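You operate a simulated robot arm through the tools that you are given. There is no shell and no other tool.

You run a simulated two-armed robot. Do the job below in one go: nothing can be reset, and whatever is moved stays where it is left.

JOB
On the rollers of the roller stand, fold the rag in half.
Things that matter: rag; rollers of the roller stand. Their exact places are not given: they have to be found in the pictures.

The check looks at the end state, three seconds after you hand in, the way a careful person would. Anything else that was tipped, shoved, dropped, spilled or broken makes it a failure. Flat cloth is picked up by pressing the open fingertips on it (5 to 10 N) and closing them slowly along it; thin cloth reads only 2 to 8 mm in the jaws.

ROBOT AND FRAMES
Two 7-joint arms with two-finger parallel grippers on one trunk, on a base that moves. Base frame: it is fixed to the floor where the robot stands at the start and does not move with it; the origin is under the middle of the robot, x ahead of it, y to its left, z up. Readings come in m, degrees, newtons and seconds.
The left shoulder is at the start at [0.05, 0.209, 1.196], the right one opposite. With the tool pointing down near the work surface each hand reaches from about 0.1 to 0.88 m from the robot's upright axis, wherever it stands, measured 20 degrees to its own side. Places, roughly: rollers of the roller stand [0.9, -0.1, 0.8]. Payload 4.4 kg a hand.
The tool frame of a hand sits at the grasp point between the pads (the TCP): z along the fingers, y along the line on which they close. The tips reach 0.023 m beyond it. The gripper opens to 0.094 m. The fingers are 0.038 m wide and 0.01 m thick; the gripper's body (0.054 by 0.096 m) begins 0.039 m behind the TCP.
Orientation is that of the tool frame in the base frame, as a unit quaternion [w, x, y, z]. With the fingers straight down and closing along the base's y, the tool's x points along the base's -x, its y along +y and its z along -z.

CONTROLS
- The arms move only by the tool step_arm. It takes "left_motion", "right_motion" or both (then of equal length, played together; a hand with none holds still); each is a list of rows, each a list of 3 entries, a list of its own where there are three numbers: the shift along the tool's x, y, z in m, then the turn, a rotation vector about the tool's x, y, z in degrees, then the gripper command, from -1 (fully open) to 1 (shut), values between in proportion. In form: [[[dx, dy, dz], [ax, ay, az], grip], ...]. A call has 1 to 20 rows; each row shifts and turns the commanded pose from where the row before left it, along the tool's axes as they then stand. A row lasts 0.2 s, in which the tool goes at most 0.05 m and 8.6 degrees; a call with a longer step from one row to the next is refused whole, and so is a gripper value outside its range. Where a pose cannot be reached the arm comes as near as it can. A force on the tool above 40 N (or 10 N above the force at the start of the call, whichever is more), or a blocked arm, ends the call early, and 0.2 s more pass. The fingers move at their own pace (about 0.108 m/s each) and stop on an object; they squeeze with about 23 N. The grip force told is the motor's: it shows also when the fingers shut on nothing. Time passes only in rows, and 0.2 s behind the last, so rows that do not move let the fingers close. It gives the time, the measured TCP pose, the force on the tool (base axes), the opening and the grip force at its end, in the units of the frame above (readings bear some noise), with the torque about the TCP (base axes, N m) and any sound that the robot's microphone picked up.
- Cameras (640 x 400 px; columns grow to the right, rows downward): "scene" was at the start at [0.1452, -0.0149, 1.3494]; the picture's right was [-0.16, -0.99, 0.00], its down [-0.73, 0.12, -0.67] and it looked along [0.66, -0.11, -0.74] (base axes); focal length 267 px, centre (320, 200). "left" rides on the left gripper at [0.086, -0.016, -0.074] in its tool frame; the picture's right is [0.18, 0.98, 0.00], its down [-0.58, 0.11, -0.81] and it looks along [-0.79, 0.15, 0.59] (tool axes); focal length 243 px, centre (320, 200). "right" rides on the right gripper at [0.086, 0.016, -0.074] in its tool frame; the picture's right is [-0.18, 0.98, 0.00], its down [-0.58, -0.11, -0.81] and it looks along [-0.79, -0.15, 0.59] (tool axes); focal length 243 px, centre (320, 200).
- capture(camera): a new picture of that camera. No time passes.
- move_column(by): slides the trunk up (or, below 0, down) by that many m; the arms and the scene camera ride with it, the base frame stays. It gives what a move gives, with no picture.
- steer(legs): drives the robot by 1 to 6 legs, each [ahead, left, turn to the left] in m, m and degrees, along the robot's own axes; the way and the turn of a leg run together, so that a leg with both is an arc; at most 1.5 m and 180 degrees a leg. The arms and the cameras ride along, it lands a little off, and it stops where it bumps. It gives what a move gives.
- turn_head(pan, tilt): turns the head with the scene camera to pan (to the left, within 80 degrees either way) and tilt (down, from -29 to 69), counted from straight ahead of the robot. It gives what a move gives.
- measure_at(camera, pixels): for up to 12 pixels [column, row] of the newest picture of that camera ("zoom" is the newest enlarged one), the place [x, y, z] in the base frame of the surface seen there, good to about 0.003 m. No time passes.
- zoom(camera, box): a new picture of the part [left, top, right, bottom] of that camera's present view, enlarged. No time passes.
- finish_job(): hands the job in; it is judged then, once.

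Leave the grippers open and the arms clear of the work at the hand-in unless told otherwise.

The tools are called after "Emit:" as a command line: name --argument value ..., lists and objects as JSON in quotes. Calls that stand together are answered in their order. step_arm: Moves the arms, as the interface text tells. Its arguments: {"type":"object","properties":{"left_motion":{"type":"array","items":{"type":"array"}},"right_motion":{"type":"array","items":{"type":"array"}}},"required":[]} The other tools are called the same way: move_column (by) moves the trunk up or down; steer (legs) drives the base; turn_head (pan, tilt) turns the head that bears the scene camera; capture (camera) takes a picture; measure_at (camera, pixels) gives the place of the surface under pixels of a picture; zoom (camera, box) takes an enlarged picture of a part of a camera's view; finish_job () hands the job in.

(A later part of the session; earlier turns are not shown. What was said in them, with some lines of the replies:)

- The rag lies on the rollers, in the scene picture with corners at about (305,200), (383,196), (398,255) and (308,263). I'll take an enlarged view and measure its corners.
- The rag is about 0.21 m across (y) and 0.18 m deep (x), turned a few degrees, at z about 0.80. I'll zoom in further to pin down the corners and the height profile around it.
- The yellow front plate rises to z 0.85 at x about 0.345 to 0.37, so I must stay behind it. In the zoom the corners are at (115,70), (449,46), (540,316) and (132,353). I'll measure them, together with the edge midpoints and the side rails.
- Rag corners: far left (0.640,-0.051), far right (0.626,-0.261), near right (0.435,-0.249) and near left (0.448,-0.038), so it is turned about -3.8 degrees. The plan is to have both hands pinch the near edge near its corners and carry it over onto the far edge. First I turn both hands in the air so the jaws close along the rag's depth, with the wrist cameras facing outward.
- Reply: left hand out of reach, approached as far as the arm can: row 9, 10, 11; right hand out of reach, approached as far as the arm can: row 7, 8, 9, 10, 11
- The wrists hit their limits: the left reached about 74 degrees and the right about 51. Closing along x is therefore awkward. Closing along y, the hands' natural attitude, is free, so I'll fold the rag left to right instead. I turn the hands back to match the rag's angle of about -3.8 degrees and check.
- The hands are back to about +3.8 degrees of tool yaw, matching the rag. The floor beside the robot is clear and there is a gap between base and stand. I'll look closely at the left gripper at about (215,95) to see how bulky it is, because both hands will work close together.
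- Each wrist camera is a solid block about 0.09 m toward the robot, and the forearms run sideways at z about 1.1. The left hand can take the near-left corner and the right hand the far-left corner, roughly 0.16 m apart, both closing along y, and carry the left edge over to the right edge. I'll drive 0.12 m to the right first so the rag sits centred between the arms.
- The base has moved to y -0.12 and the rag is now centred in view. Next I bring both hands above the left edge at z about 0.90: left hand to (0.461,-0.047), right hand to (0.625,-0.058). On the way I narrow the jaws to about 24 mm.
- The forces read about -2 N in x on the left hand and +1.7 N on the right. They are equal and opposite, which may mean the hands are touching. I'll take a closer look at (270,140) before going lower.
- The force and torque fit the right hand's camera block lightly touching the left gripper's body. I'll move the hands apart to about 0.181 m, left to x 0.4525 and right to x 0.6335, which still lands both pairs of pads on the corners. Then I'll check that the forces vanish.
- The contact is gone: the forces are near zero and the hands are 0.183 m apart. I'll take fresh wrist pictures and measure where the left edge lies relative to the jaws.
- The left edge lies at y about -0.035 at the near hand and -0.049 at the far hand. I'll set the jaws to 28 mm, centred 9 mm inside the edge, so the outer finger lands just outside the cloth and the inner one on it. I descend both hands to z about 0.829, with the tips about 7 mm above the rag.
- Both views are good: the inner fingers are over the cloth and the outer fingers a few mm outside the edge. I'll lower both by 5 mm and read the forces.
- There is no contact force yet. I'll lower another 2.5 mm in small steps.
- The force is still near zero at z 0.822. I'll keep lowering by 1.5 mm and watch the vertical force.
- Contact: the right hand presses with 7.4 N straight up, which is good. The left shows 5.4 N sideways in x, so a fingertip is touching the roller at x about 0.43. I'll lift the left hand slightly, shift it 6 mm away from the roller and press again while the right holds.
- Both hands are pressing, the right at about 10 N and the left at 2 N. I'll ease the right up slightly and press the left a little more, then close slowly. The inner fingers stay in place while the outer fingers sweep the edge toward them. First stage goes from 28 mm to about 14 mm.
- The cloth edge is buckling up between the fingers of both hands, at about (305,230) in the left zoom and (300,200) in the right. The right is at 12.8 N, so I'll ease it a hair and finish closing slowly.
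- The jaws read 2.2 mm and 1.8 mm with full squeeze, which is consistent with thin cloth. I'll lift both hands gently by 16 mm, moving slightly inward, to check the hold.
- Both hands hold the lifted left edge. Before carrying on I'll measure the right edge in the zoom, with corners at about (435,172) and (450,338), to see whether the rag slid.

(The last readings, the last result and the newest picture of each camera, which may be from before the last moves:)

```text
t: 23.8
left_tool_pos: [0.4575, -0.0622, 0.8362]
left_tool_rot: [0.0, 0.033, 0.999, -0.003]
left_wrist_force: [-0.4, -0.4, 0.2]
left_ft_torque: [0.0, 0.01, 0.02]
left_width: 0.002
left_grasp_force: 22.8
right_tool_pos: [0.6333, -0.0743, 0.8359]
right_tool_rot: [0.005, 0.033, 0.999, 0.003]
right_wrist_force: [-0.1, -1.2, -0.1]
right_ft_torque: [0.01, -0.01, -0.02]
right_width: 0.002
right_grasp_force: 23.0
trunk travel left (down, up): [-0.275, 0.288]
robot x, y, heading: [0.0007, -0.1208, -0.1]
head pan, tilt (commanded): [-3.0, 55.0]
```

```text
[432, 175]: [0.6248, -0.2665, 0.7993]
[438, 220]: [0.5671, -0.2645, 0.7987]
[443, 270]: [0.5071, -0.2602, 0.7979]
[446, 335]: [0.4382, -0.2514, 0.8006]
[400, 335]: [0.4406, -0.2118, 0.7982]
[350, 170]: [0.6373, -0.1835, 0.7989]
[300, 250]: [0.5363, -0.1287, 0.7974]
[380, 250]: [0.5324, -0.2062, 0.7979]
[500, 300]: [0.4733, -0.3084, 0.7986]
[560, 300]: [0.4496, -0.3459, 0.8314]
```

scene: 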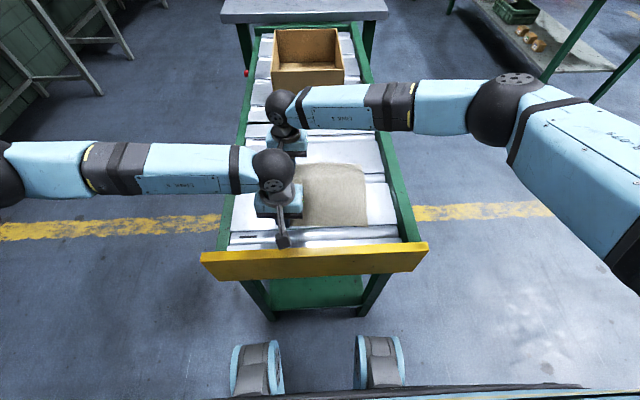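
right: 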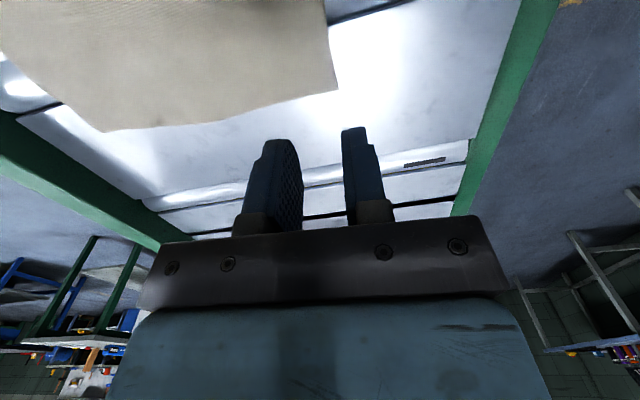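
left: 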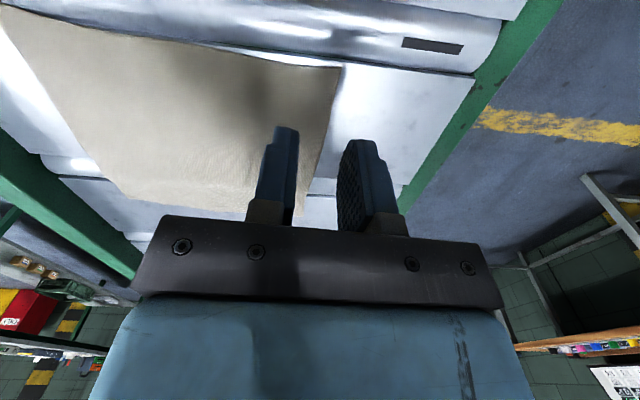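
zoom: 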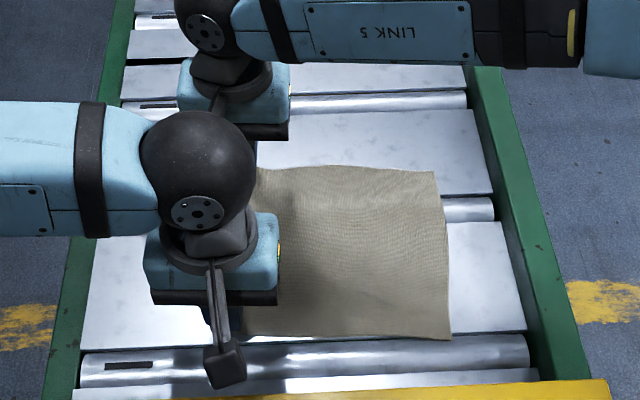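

The rag has barely shifted: its right edge is at y -0.252 near and -0.267 far. The fold line is therefore at about y -0.15. I'll carry both hands along the first half of an arc over the fold line, starting to lean the hands so the edge will lay down properly, then check.

Emit:
step_arm --left_motion '[[[0, -0.01, -0.017], [0, 0, 0], 1.0], [[0, -0.012, -0.014], [0, 0, 0], 1.0], [[0, -0.013, -0.012], [0, 0, 0], 1.0], [[0, -0.0162, -0.009], [-3, 0, 0], 1.0], [[0, -0.0179, -0.0068], [-3, 0, 0], 1.0], [[0, -0.0179, -0.0037], [-3, 0, 0], 1.0], [[0, -0.0183, -0.0007], [-3, 0, 0], 1.0], [[0, 0, 0], [0, 0, 0], 1.0]]' --right_motion '[[[0, -0.01, -0.017], [0, 0, 0], 1.0], [[0, -0.012, -0.014], [0, 0, 0], 1.0], [[0, -0.013, -0.012], [0, 0, 0], 1.0], [[0, -0.0162, -0.009], [-3, 0, 0], 1.0], [[0, -0.0179, -0.0068], [-3, 0, 0], 1.0], [[0, -0.0179, -0.0037], [-3, 0, 0], 1.0], [[0, -0.0183, -0.0007], [-3, 0, 0], 1.0], [[0, 0, 0], [0, 0, 0], 1.0]]'

Emit:
capture --camera "scene"

Emit:
capture --camera "left"

Emit:
capture --camera "right"

```text
t: 25.6
left_tool_pos: [0.4487, -0.1671, 0.8951]
left_tool_rot: [0.002, 0.033, 0.994, 0.102]
left_wrist_force: [-1.1, 0.0, 0.6]
left_ft_torque: [-0.04, 0.03, 0.0]
left_width: 0.0018
left_grasp_force: 23.5
right_tool_pos: [0.625, -0.1772, 0.8926]
right_tool_rot: [0.009, 0.032, 0.994, 0.106]
right_wrist_force: [-0.5, 0.7, 0.0]
right_ft_torque: [-0.03, 0.01, -0.02]
right_width: 0.0019
right_grasp_force: 22.9
trunk travel left (down, up): [-0.275, 0.288]
robot x, y, heading: [0.0046, -0.1217, 0.1]
head pan, tilt (commanded): [-3.0, 55.0]
```

```text
taken
```

scene: 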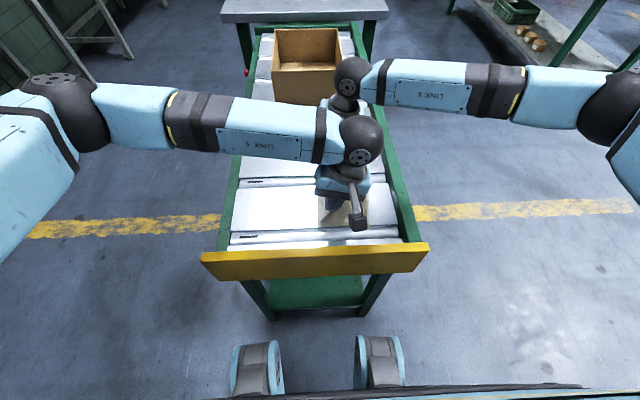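

```text
taken
```

left: 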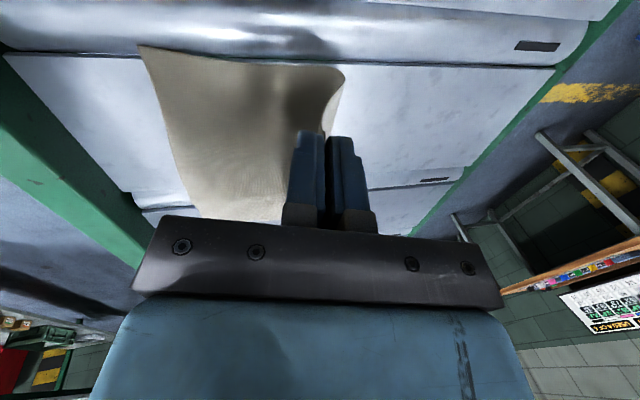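

```text
taken
```

right: 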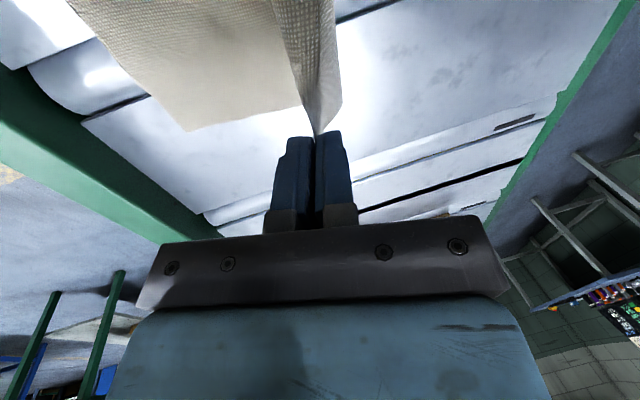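

The rag is folding over nicely and the hands have passed the fold line, with the near corner at (140,48) in the left view still lying flat. I'll continue down the second half of the arc, increasing the lean, to about 2 cm above the right edge.

Emit:
step_arm --left_motion '[[[0, -0.0191, 0.0024], [-3, 0, 0], 1.0], [[0, -0.018, 0.0048], [-3, 0, 0], 1.0], [[0, -0.017, 0.0065], [-3, 0, 0], 1.0], [[0, -0.0152, 0.0086], [-3, 0, 0], 1.0], [[0, -0.0143, 0.01], [-3, 0, 0], 1.0], [[0, 0, 0], [0, 0, 0], 1.0]]' --right_motion '[[[0, -0.0204, 0.0024], [-3, 0, 0], 1.0], [[0, -0.0193, 0.0048], [-3, 0, 0], 1.0], [[0, -0.0183, 0.0065], [-3, 0, 0], 1.0], [[0, -0.0165, 0.0086], [-3, 0, 0], 1.0], [[0, -0.0147, 0.01], [-3, 0, 0], 1.0], [[0, 0, 0], [0, 0, 0], 1.0]]'

Emit:
capture --camera "scene"

Emit:
capture --camera "left"

Emit:
capture --camera "right"

```text
t: 27.0
left_tool_pos: [0.4441, -0.2348, 0.8379]
left_tool_rot: [0.006, 0.032, 0.972, 0.231]
left_wrist_force: [-0.2, -0.6, 0.4]
left_ft_torque: [-0.04, 0.01, 0.03]
left_width: 0.0016
left_grasp_force: 23.4
right_tool_pos: [0.6195, -0.2514, 0.8374]
right_tool_rot: [0.013, 0.031, 0.972, 0.235]
right_wrist_force: [0.2, 0.1, 0.1]
right_ft_torque: [-0.04, 0.0, -0.03]
right_width: 0.0019
right_grasp_force: 22.7
trunk travel left (down, up): [-0.275, 0.288]
robot x, y, heading: [0.0004, -0.117, -0.1]
head pan, tilt (commanded): [-3.0, 55.0]
```

```text
taken
```

scene: 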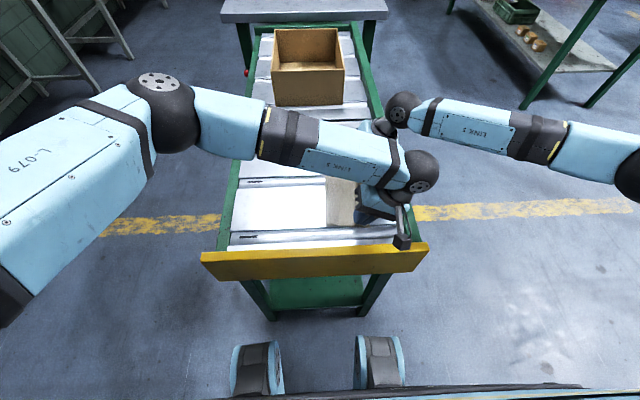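

```text
taken
```

left: 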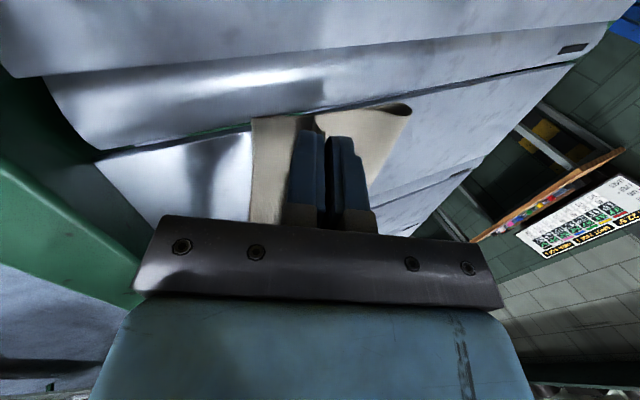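

```text
taken
```

right: 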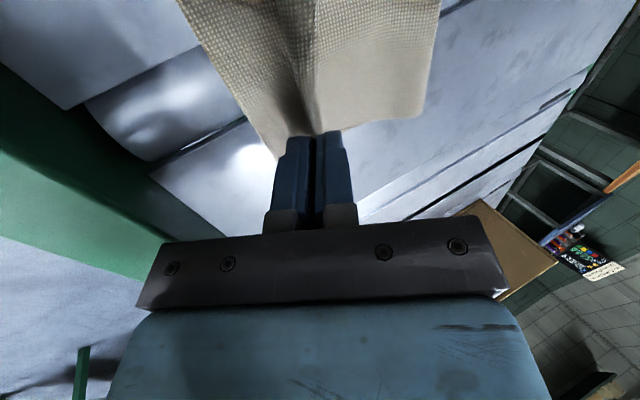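

The free edge is now hanging over the right edge with both layers parallel. I'll lower the last 12 mm, moving 5 mm further right, so the tips just reach the lower layer.

Emit:
step_arm --left_motion '[[[0, -0.00345, 0.00273], [0, 0, 0], 1.0], [[0, -0.00345, 0.00273], [0, 0, 0], 1.0], [[0, -0.00345, 0.00273], [0, 0, 0], 1.0], [[0, 0, 0], [0, 0, 0], 1.0]]' --right_motion '[[[0, -0.00345, 0.00273], [0, 0, 0], 1.0], [[0, -0.00345, 0.00273], [0, 0, 0], 1.0], [[0, -0.00345, 0.00273], [0, 0, 0], 1.0], [[0, 0, 0], [0, 0, 0], 1.0]]'

Emit:
capture --camera "left"

Emit:
capture --camera "right"

Emit:
zoom --camera "scene" --box '[300, 80, 460, 260]'

```text
t: 28.0
left_tool_pos: [0.443, -0.2403, 0.8269]
left_tool_rot: [0.006, 0.031, 0.973, 0.23]
left_wrist_force: [0.3, -0.3, -0.2]
left_ft_torque: [-0.02, -0.02, -0.03]
left_width: 0.0019
left_grasp_force: 22.8
right_tool_pos: [0.6209, -0.2576, 0.8256]
right_tool_rot: [0.013, 0.029, 0.972, 0.235]
right_wrist_force: [-0.3, 0.0, 0.2]
right_ft_torque: [0.0, 0.01, -0.02]
right_width: 0.0019
right_grasp_force: 23.4
trunk travel left (down, up): [-0.275, 0.288]
robot x, y, heading: [-0.0009, -0.1213, 0.2]
head pan, tilt (commanded): [-3.0, 55.0]
```

```text
taken
```

left: 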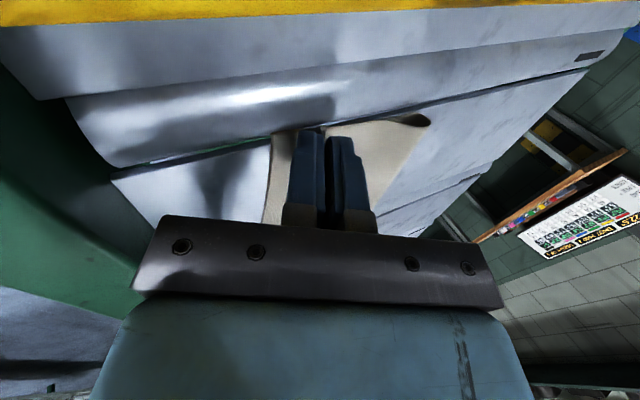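

```text
taken
```

right: 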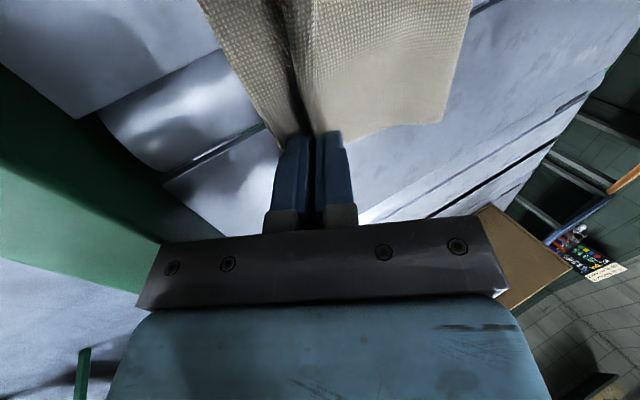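

```text
2.22 times, centred on (380, 170) of scene
```

zoom: 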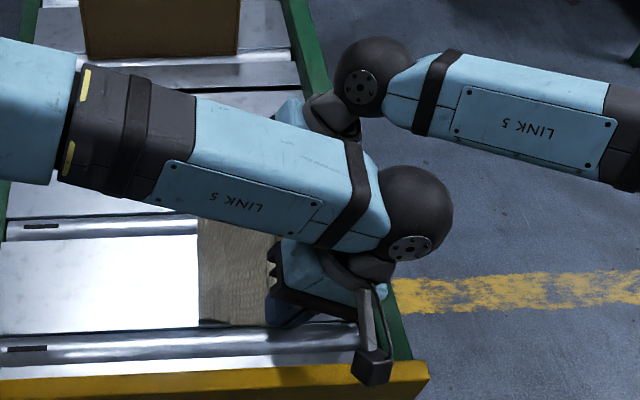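

The tips are just above the lower layer and there is no load on either hand. I'll open both jaws slowly to about 18 mm while rising slightly, so the lower finger doesn't dig in, then look.

Emit:
step_arm --left_motion '[[[0, 0.00045, -0.0009], [0, 0, 0], 0.92], [[0, 0.00045, -0.0009], [0, 0, 0], 0.82], [[0, 0.00045, -0.0009], [0, 0, 0], 0.72], [[0, 0.00045, -0.0009], [0, 0, 0], 0.62], [[0, 0, 0], [0, 0, 0], 0.62], [[0, 0, 0], [0, 0, 0], 0.62]]' --right_motion '[[[0, 0.00045, -0.0009], [0, 0, 0], 0.92], [[0, 0.00045, -0.0009], [0, 0, 0], 0.82], [[0, 0.00045, -0.0009], [0, 0, 0], 0.72], [[0, 0.00045, -0.0009], [0, 0, 0], 0.62], [[0, 0, 0], [0, 0, 0], 0.62], [[0, 0, 0], [0, 0, 0], 0.62]]'

Emit:
zoom --camera "left" --box '[200, 40, 460, 240]'

Emit:
zoom --camera "right" --box '[180, 0, 480, 240]'

```text
t: 29.4
left_tool_pos: [0.4445, -0.2409, 0.8309]
left_tool_rot: [0.007, 0.032, 0.973, 0.23]
left_wrist_force: [-0.4, 0.1, 0.0]
left_ft_torque: [0.02, 0.01, 0.02]
left_width: 0.0179
left_grasp_force: 0.0
right_tool_pos: [0.6218, -0.2581, 0.8289]
right_tool_rot: [0.013, 0.03, 0.971, 0.236]
right_wrist_force: [0.0, -0.1, -0.4]
right_ft_torque: [0.0, 0.03, -0.03]
right_width: 0.0177
right_grasp_force: 0.0
trunk travel left (down, up): [-0.275, 0.288]
robot x, y, heading: [-0.0015, -0.1195, -0.2]
head pan, tilt (commanded): [-3.0, 55.0]
```

```text
2.00 times, centred on (330, 140) of left
```

zoom: 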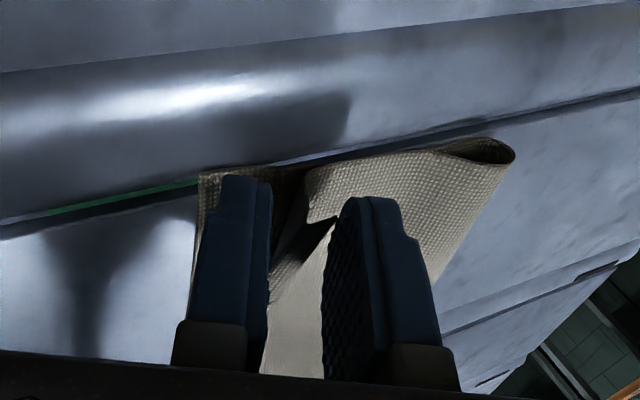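

```text
1.67 times, centred on (330, 120) of right
```

zoom: 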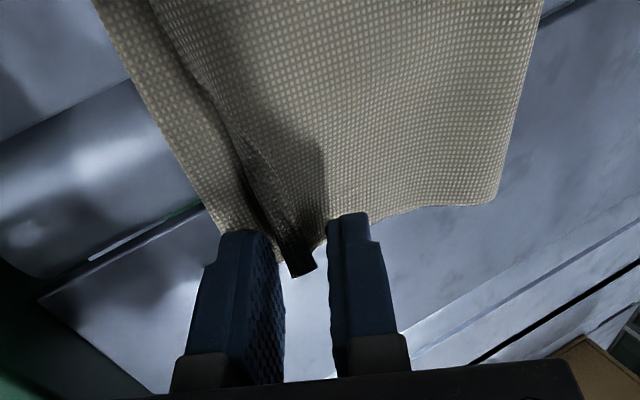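

Both jaws are open and the cloth has stayed put, with the hem still standing slightly curled between the fingers. I'll withdraw both hands straight back along their fingers.

Emit:
step_arm --left_motion '[[[0, 0, -0.006], [0, 0, 0], 0.62], [[0, 0, -0.008], [0, 0, 0], 0.62], [[0, 0, -0.01], [0, 0, 0], 0.62], [[0, 0, -0.012], [0, 0, 0], 0.62], [[0, 0, -0.014], [0, 0, 0], 0.62], [[0, 0, -0.015], [0, 0, 0], 0.62], [[0, 0, 0], [0, 0, 0], 0.62]]' --right_motion '[[[0, 0, -0.006], [0, 0, 0], 0.62], [[0, 0, -0.008], [0, 0, 0], 0.62], [[0, 0, -0.01], [0, 0, 0], 0.62], [[0, 0, -0.012], [0, 0, 0], 0.62], [[0, 0, -0.014], [0, 0, 0], 0.62], [[0, 0, -0.015], [0, 0, 0], 0.62], [[0, 0, 0], [0, 0, 0], 0.62]]'

Emit:
capture --camera "left"

Emit:
capture --camera "right"

Emit:
capture --camera "scene"

```text
t: 31.0
left_tool_pos: [0.4431, -0.2688, 0.8899]
left_tool_rot: [0.007, 0.032, 0.973, 0.23]
left_wrist_force: [0.9, 0.1, 0.5]
left_ft_torque: [0.0, 0.01, -0.03]
left_width: 0.0179
left_grasp_force: 0.1
right_tool_pos: [0.6174, -0.2863, 0.886]
right_tool_rot: [0.013, 0.029, 0.971, 0.235]
right_wrist_force: [0.3, -0.4, -0.2]
right_ft_torque: [-0.01, 0.02, 0.01]
right_width: 0.018
right_grasp_force: 0.0
trunk travel left (down, up): [-0.275, 0.288]
robot x, y, heading: [-0.0026, -0.1183, -0.1]
head pan, tilt (commanded): [-3.0, 55.0]
```

```text
taken
```

left: 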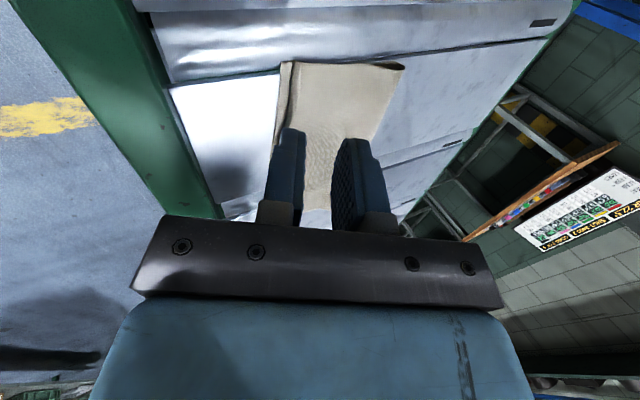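

```text
taken
```

right: 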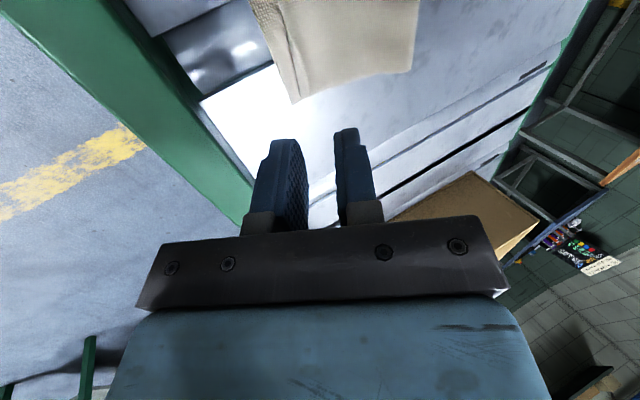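

```text
taken
```

scene: 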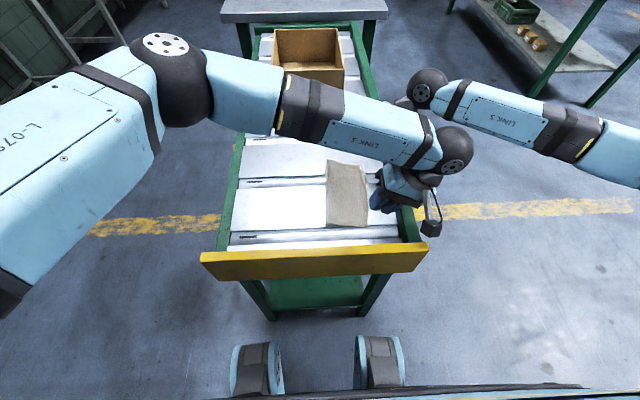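

The rag is folded over to the right side. I'll raise both hands straight up, level them, and move them apart to the sides for a clear view.

Emit:
step_arm --left_motion '[[[0, 0.0091, -0.0178], [0, 0, 0], 0.62], [[0, 0.0091, -0.0178], [0, 0, 0], 0.62], [[0, 0.0091, -0.0178], [0, 0, 0], 0.62], [[0, 0, 0], [6.75, 0, 0], 0.62], [[0, 0, 0], [6.75, 0, 0], 0.62], [[0, 0, 0], [6.75, 0, 0], 0.62], [[0, 0, 0], [6.75, 0, 0], 0.62], [[0, 0.035, 0], [0, 0, 0], 0.62], [[0, 0.035, 0], [0, 0, 0], 0.62], [[0, 0.035, 0], [0, 0, 0], 0.62], [[0, 0.035, 0], [0, 0, 0], 0.62], [[0, 0.035, 0], [0, 0, 0], 0.62], [[0, 0.035, 0], [0, 0, 0], 0.62], [[0, 0.035, 0], [0, 0, 0], 0.62], [[0, 0.035, 0], [0, 0, 0], 0.62], [[0, 0.035, 0], [0, 0, 0], 0.62], [[0, 0, 0], [0, 0, 0], 0.62]]' --right_motion '[[[0, 0.0091, -0.0178], [0, 0, 0], 0.62], [[0, 0.0091, -0.0178], [0, 0, 0], 0.62], [[0, 0.0091, -0.0178], [0, 0, 0], 0.62], [[0, 0, 0], [6.75, 0, 0], 0.62], [[0, 0, 0], [6.75, 0, 0], 0.62], [[0, 0, 0], [6.75, 0, 0], 0.62], [[0, 0, 0], [6.75, 0, 0], 0.62], [[0, -0.025, 0], [0, 0, 0], 0.62], [[0, -0.025, 0], [0, 0, 0], 0.62], [[0, -0.025, 0], [0, 0, 0], 0.62], [[0, -0.025, 0], [0, 0, 0], 0.62], [[0, -0.025, 0], [0, 0, 0], 0.62], [[0, -0.025, 0], [0, 0, 0], 0.62], [[0, 0, 0], [0, 0, 0], 0.62], [[0, 0, 0], [0, 0, 0], 0.62], [[0, 0, 0], [0, 0, 0], 0.62], [[0, 0, 0], [0, 0, 0], 0.62]]'

Emit:
capture --camera "scene"

Emit:
zoom --camera "scene" --box '[290, 145, 410, 240]'

```text
t: 34.6
left_tool_pos: [0.4649, 0.0445, 0.9476]
left_tool_rot: [-0.001, 0.033, 0.999, -0.002]
left_wrist_force: [0.3, -1.2, -0.2]
left_ft_torque: [0.04, -0.01, 0.04]
left_width: 0.018
left_grasp_force: 0.0
right_tool_pos: [0.6077, -0.4393, 0.9482]
right_tool_rot: [0.006, 0.032, 0.999, 0.001]
right_wrist_force: [0.2, -0.6, 0.8]
right_ft_torque: [0.0, 0.01, 0.0]
right_width: 0.0178
right_grasp_force: 0.1
trunk travel left (down, up): [-0.275, 0.288]
robot x, y, heading: [-0.0024, -0.1187, 0.3]
head pan, tilt (commanded): [-3.0, 55.0]
```

```text
taken
```

scene: 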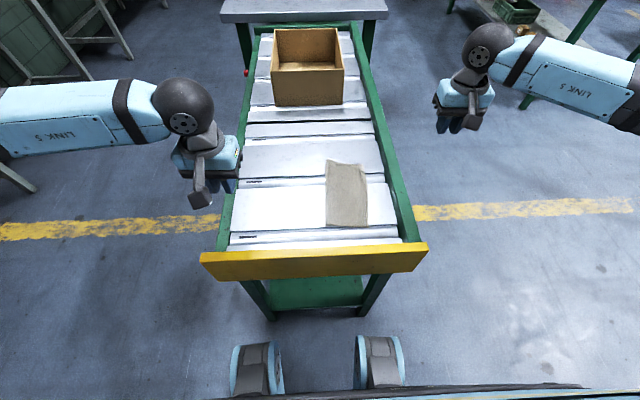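

```text
4.21 times, centred on (350, 192) of scene
```

zoom: 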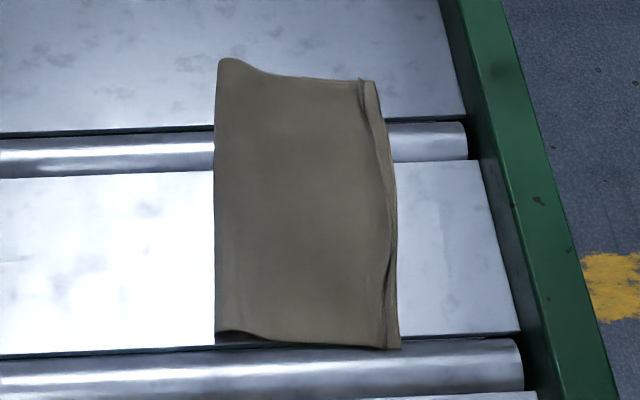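

The rag is folded neatly, with the top edge almost on the bottom right edge. I'll measure the edge offsets and the height of the fold at the left side.

Emit:
measure_at --camera "zoom" --pixels '[[360, 82], [373, 84], [378, 180], [393, 180], [385, 345], [398, 345], [222, 64], [217, 200], [218, 335], [240, 200], [300, 200], [350, 200]]'

Emit:
zoom --camera "scene" --box '[320, 155, 380, 195]'

Emit:
zoom --camera "scene" --box '[320, 190, 380, 235]'

```text
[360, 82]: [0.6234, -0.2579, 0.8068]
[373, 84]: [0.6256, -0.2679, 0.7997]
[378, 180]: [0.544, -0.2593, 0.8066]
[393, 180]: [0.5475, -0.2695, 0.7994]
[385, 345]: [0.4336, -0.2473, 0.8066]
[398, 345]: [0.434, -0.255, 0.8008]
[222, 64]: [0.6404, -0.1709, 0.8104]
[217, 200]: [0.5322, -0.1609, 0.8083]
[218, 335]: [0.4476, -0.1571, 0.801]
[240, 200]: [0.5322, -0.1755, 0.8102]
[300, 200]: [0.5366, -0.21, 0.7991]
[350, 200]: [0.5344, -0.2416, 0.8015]
```

```text
10.00 times, centred on (350, 175) of scene
```

zoom: 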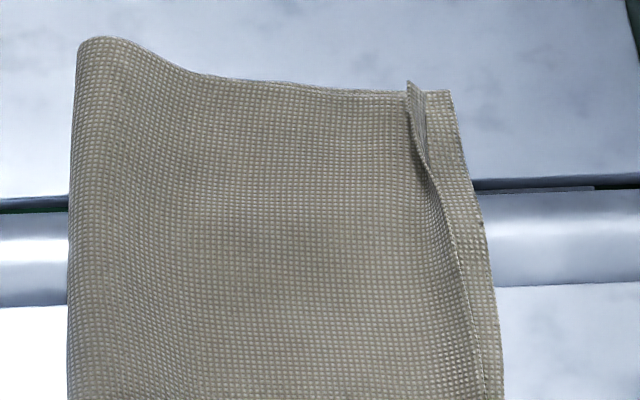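

```text
8.89 times, centred on (350, 212) of scene
```

zoom: 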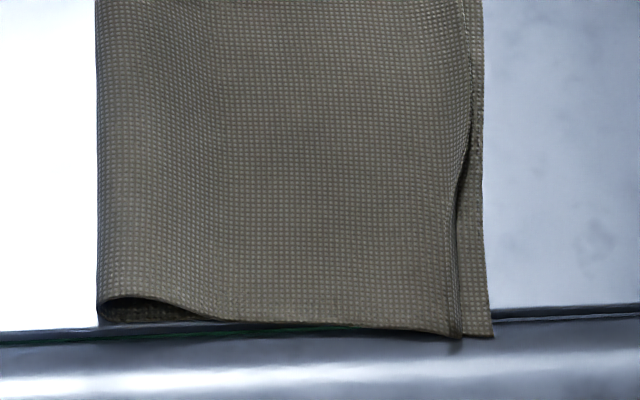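

The two layers match to within about 8–10 mm along the free edge, the ends line up, and the rag lies low (at most about 13 mm at the soft fold). This is a clean half-fold, so I won't disturb it. I'll open both grippers fully and move the hands further clear and up, then check that the rag hasn't changed.

Emit:
step_arm --left_motion '[[[0, 0.02, -0.01], [0, 0, 0], 0.2], [[0, 0.025, -0.01], [0, 0, 0], -0.4], [[0, 0.025, -0.01], [0, 0, 0], -1.0], [[0, 0.025, -0.01], [0, 0, 0], -1.0], [[0, 0.02, -0.01], [0, 0, 0], -1.0], [[0, 0, 0], [0, 0, 0], -1.0], [[0, 0, 0], [0, 0, 0], -1.0]]' --right_motion '[[[0, 0, -0.01], [0, 0, 0], 0.2], [[0, 0, -0.01], [0, 0, 0], -0.4], [[0, 0, -0.01], [0, 0, 0], -1.0], [[0, 0, -0.01], [0, 0, 0], -1.0], [[0, 0, -0.01], [0, 0, 0], -1.0], [[0, 0, 0], [0, 0, 0], -1.0], [[0, 0, 0], [0, 0, 0], -1.0]]'

Emit:
capture --camera "scene"

Emit:
zoom --camera "scene" --box '[290, 145, 410, 240]'

```text
t: 36.2
left_tool_pos: [0.4726, 0.1611, 0.9977]
left_tool_rot: [-0.001, 0.033, 0.999, -0.002]
left_wrist_force: [0.3, 0.3, -0.9]
left_ft_torque: [-0.01, -0.01, 0.01]
left_width: 0.0939
left_grasp_force: 0.1
right_tool_pos: [0.6065, -0.4377, 0.9969]
right_tool_rot: [0.006, 0.033, 0.999, 0.002]
right_wrist_force: [-0.6, 1.0, 0.3]
right_ft_torque: [-0.02, 0.01, -0.03]
right_width: 0.0941
right_grasp_force: 0.1
trunk travel left (down, up): [-0.275, 0.288]
robot x, y, heading: [0.0024, -0.1191, 0.0]
head pan, tilt (commanded): [-3.0, 55.0]
```

```text
taken
```

scene: 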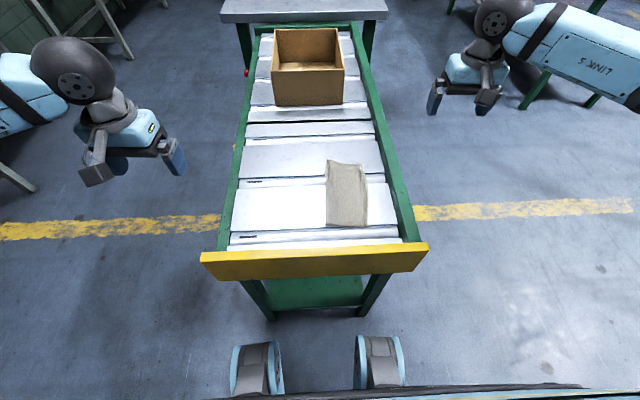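

```text
4.21 times, centred on (350, 192) of scene
```

zoom: 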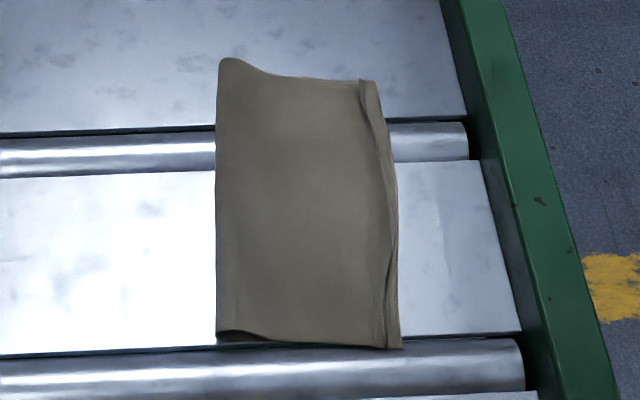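

The rag is stable and folded in half on the rollers. The box and everything else are where they were, the grippers are open (94 mm) and the arms are clear to the sides. I'm handing in.

Emit:
finish_job

```text
The job is handed in.
```

The rag is folded in half on the rollers, left side over right, and I have handed the job in.

- **Fold:** the top free edge sits about 8–10 mm short of the bottom one. The near and far ends line up, and the highest point is about 13 mm above the rollers, at the soft fold on the left.
- **Surroundings:** the box and the rest of the scene looked unmoved in the last picture. The hands lightly touched each other once (about 2 N), and a left fingertip brushed a roller (about 5 N). I backed off both times and saw nothing out of place afterwards.
- **Robot:** it now stands about 0.12 m to the right of where it started. Both grippers are fully open and the arms are clear of the work.

I left the slightly lifted top edge and the soft fold as they were, since pressing them flat could have shifted the layers.
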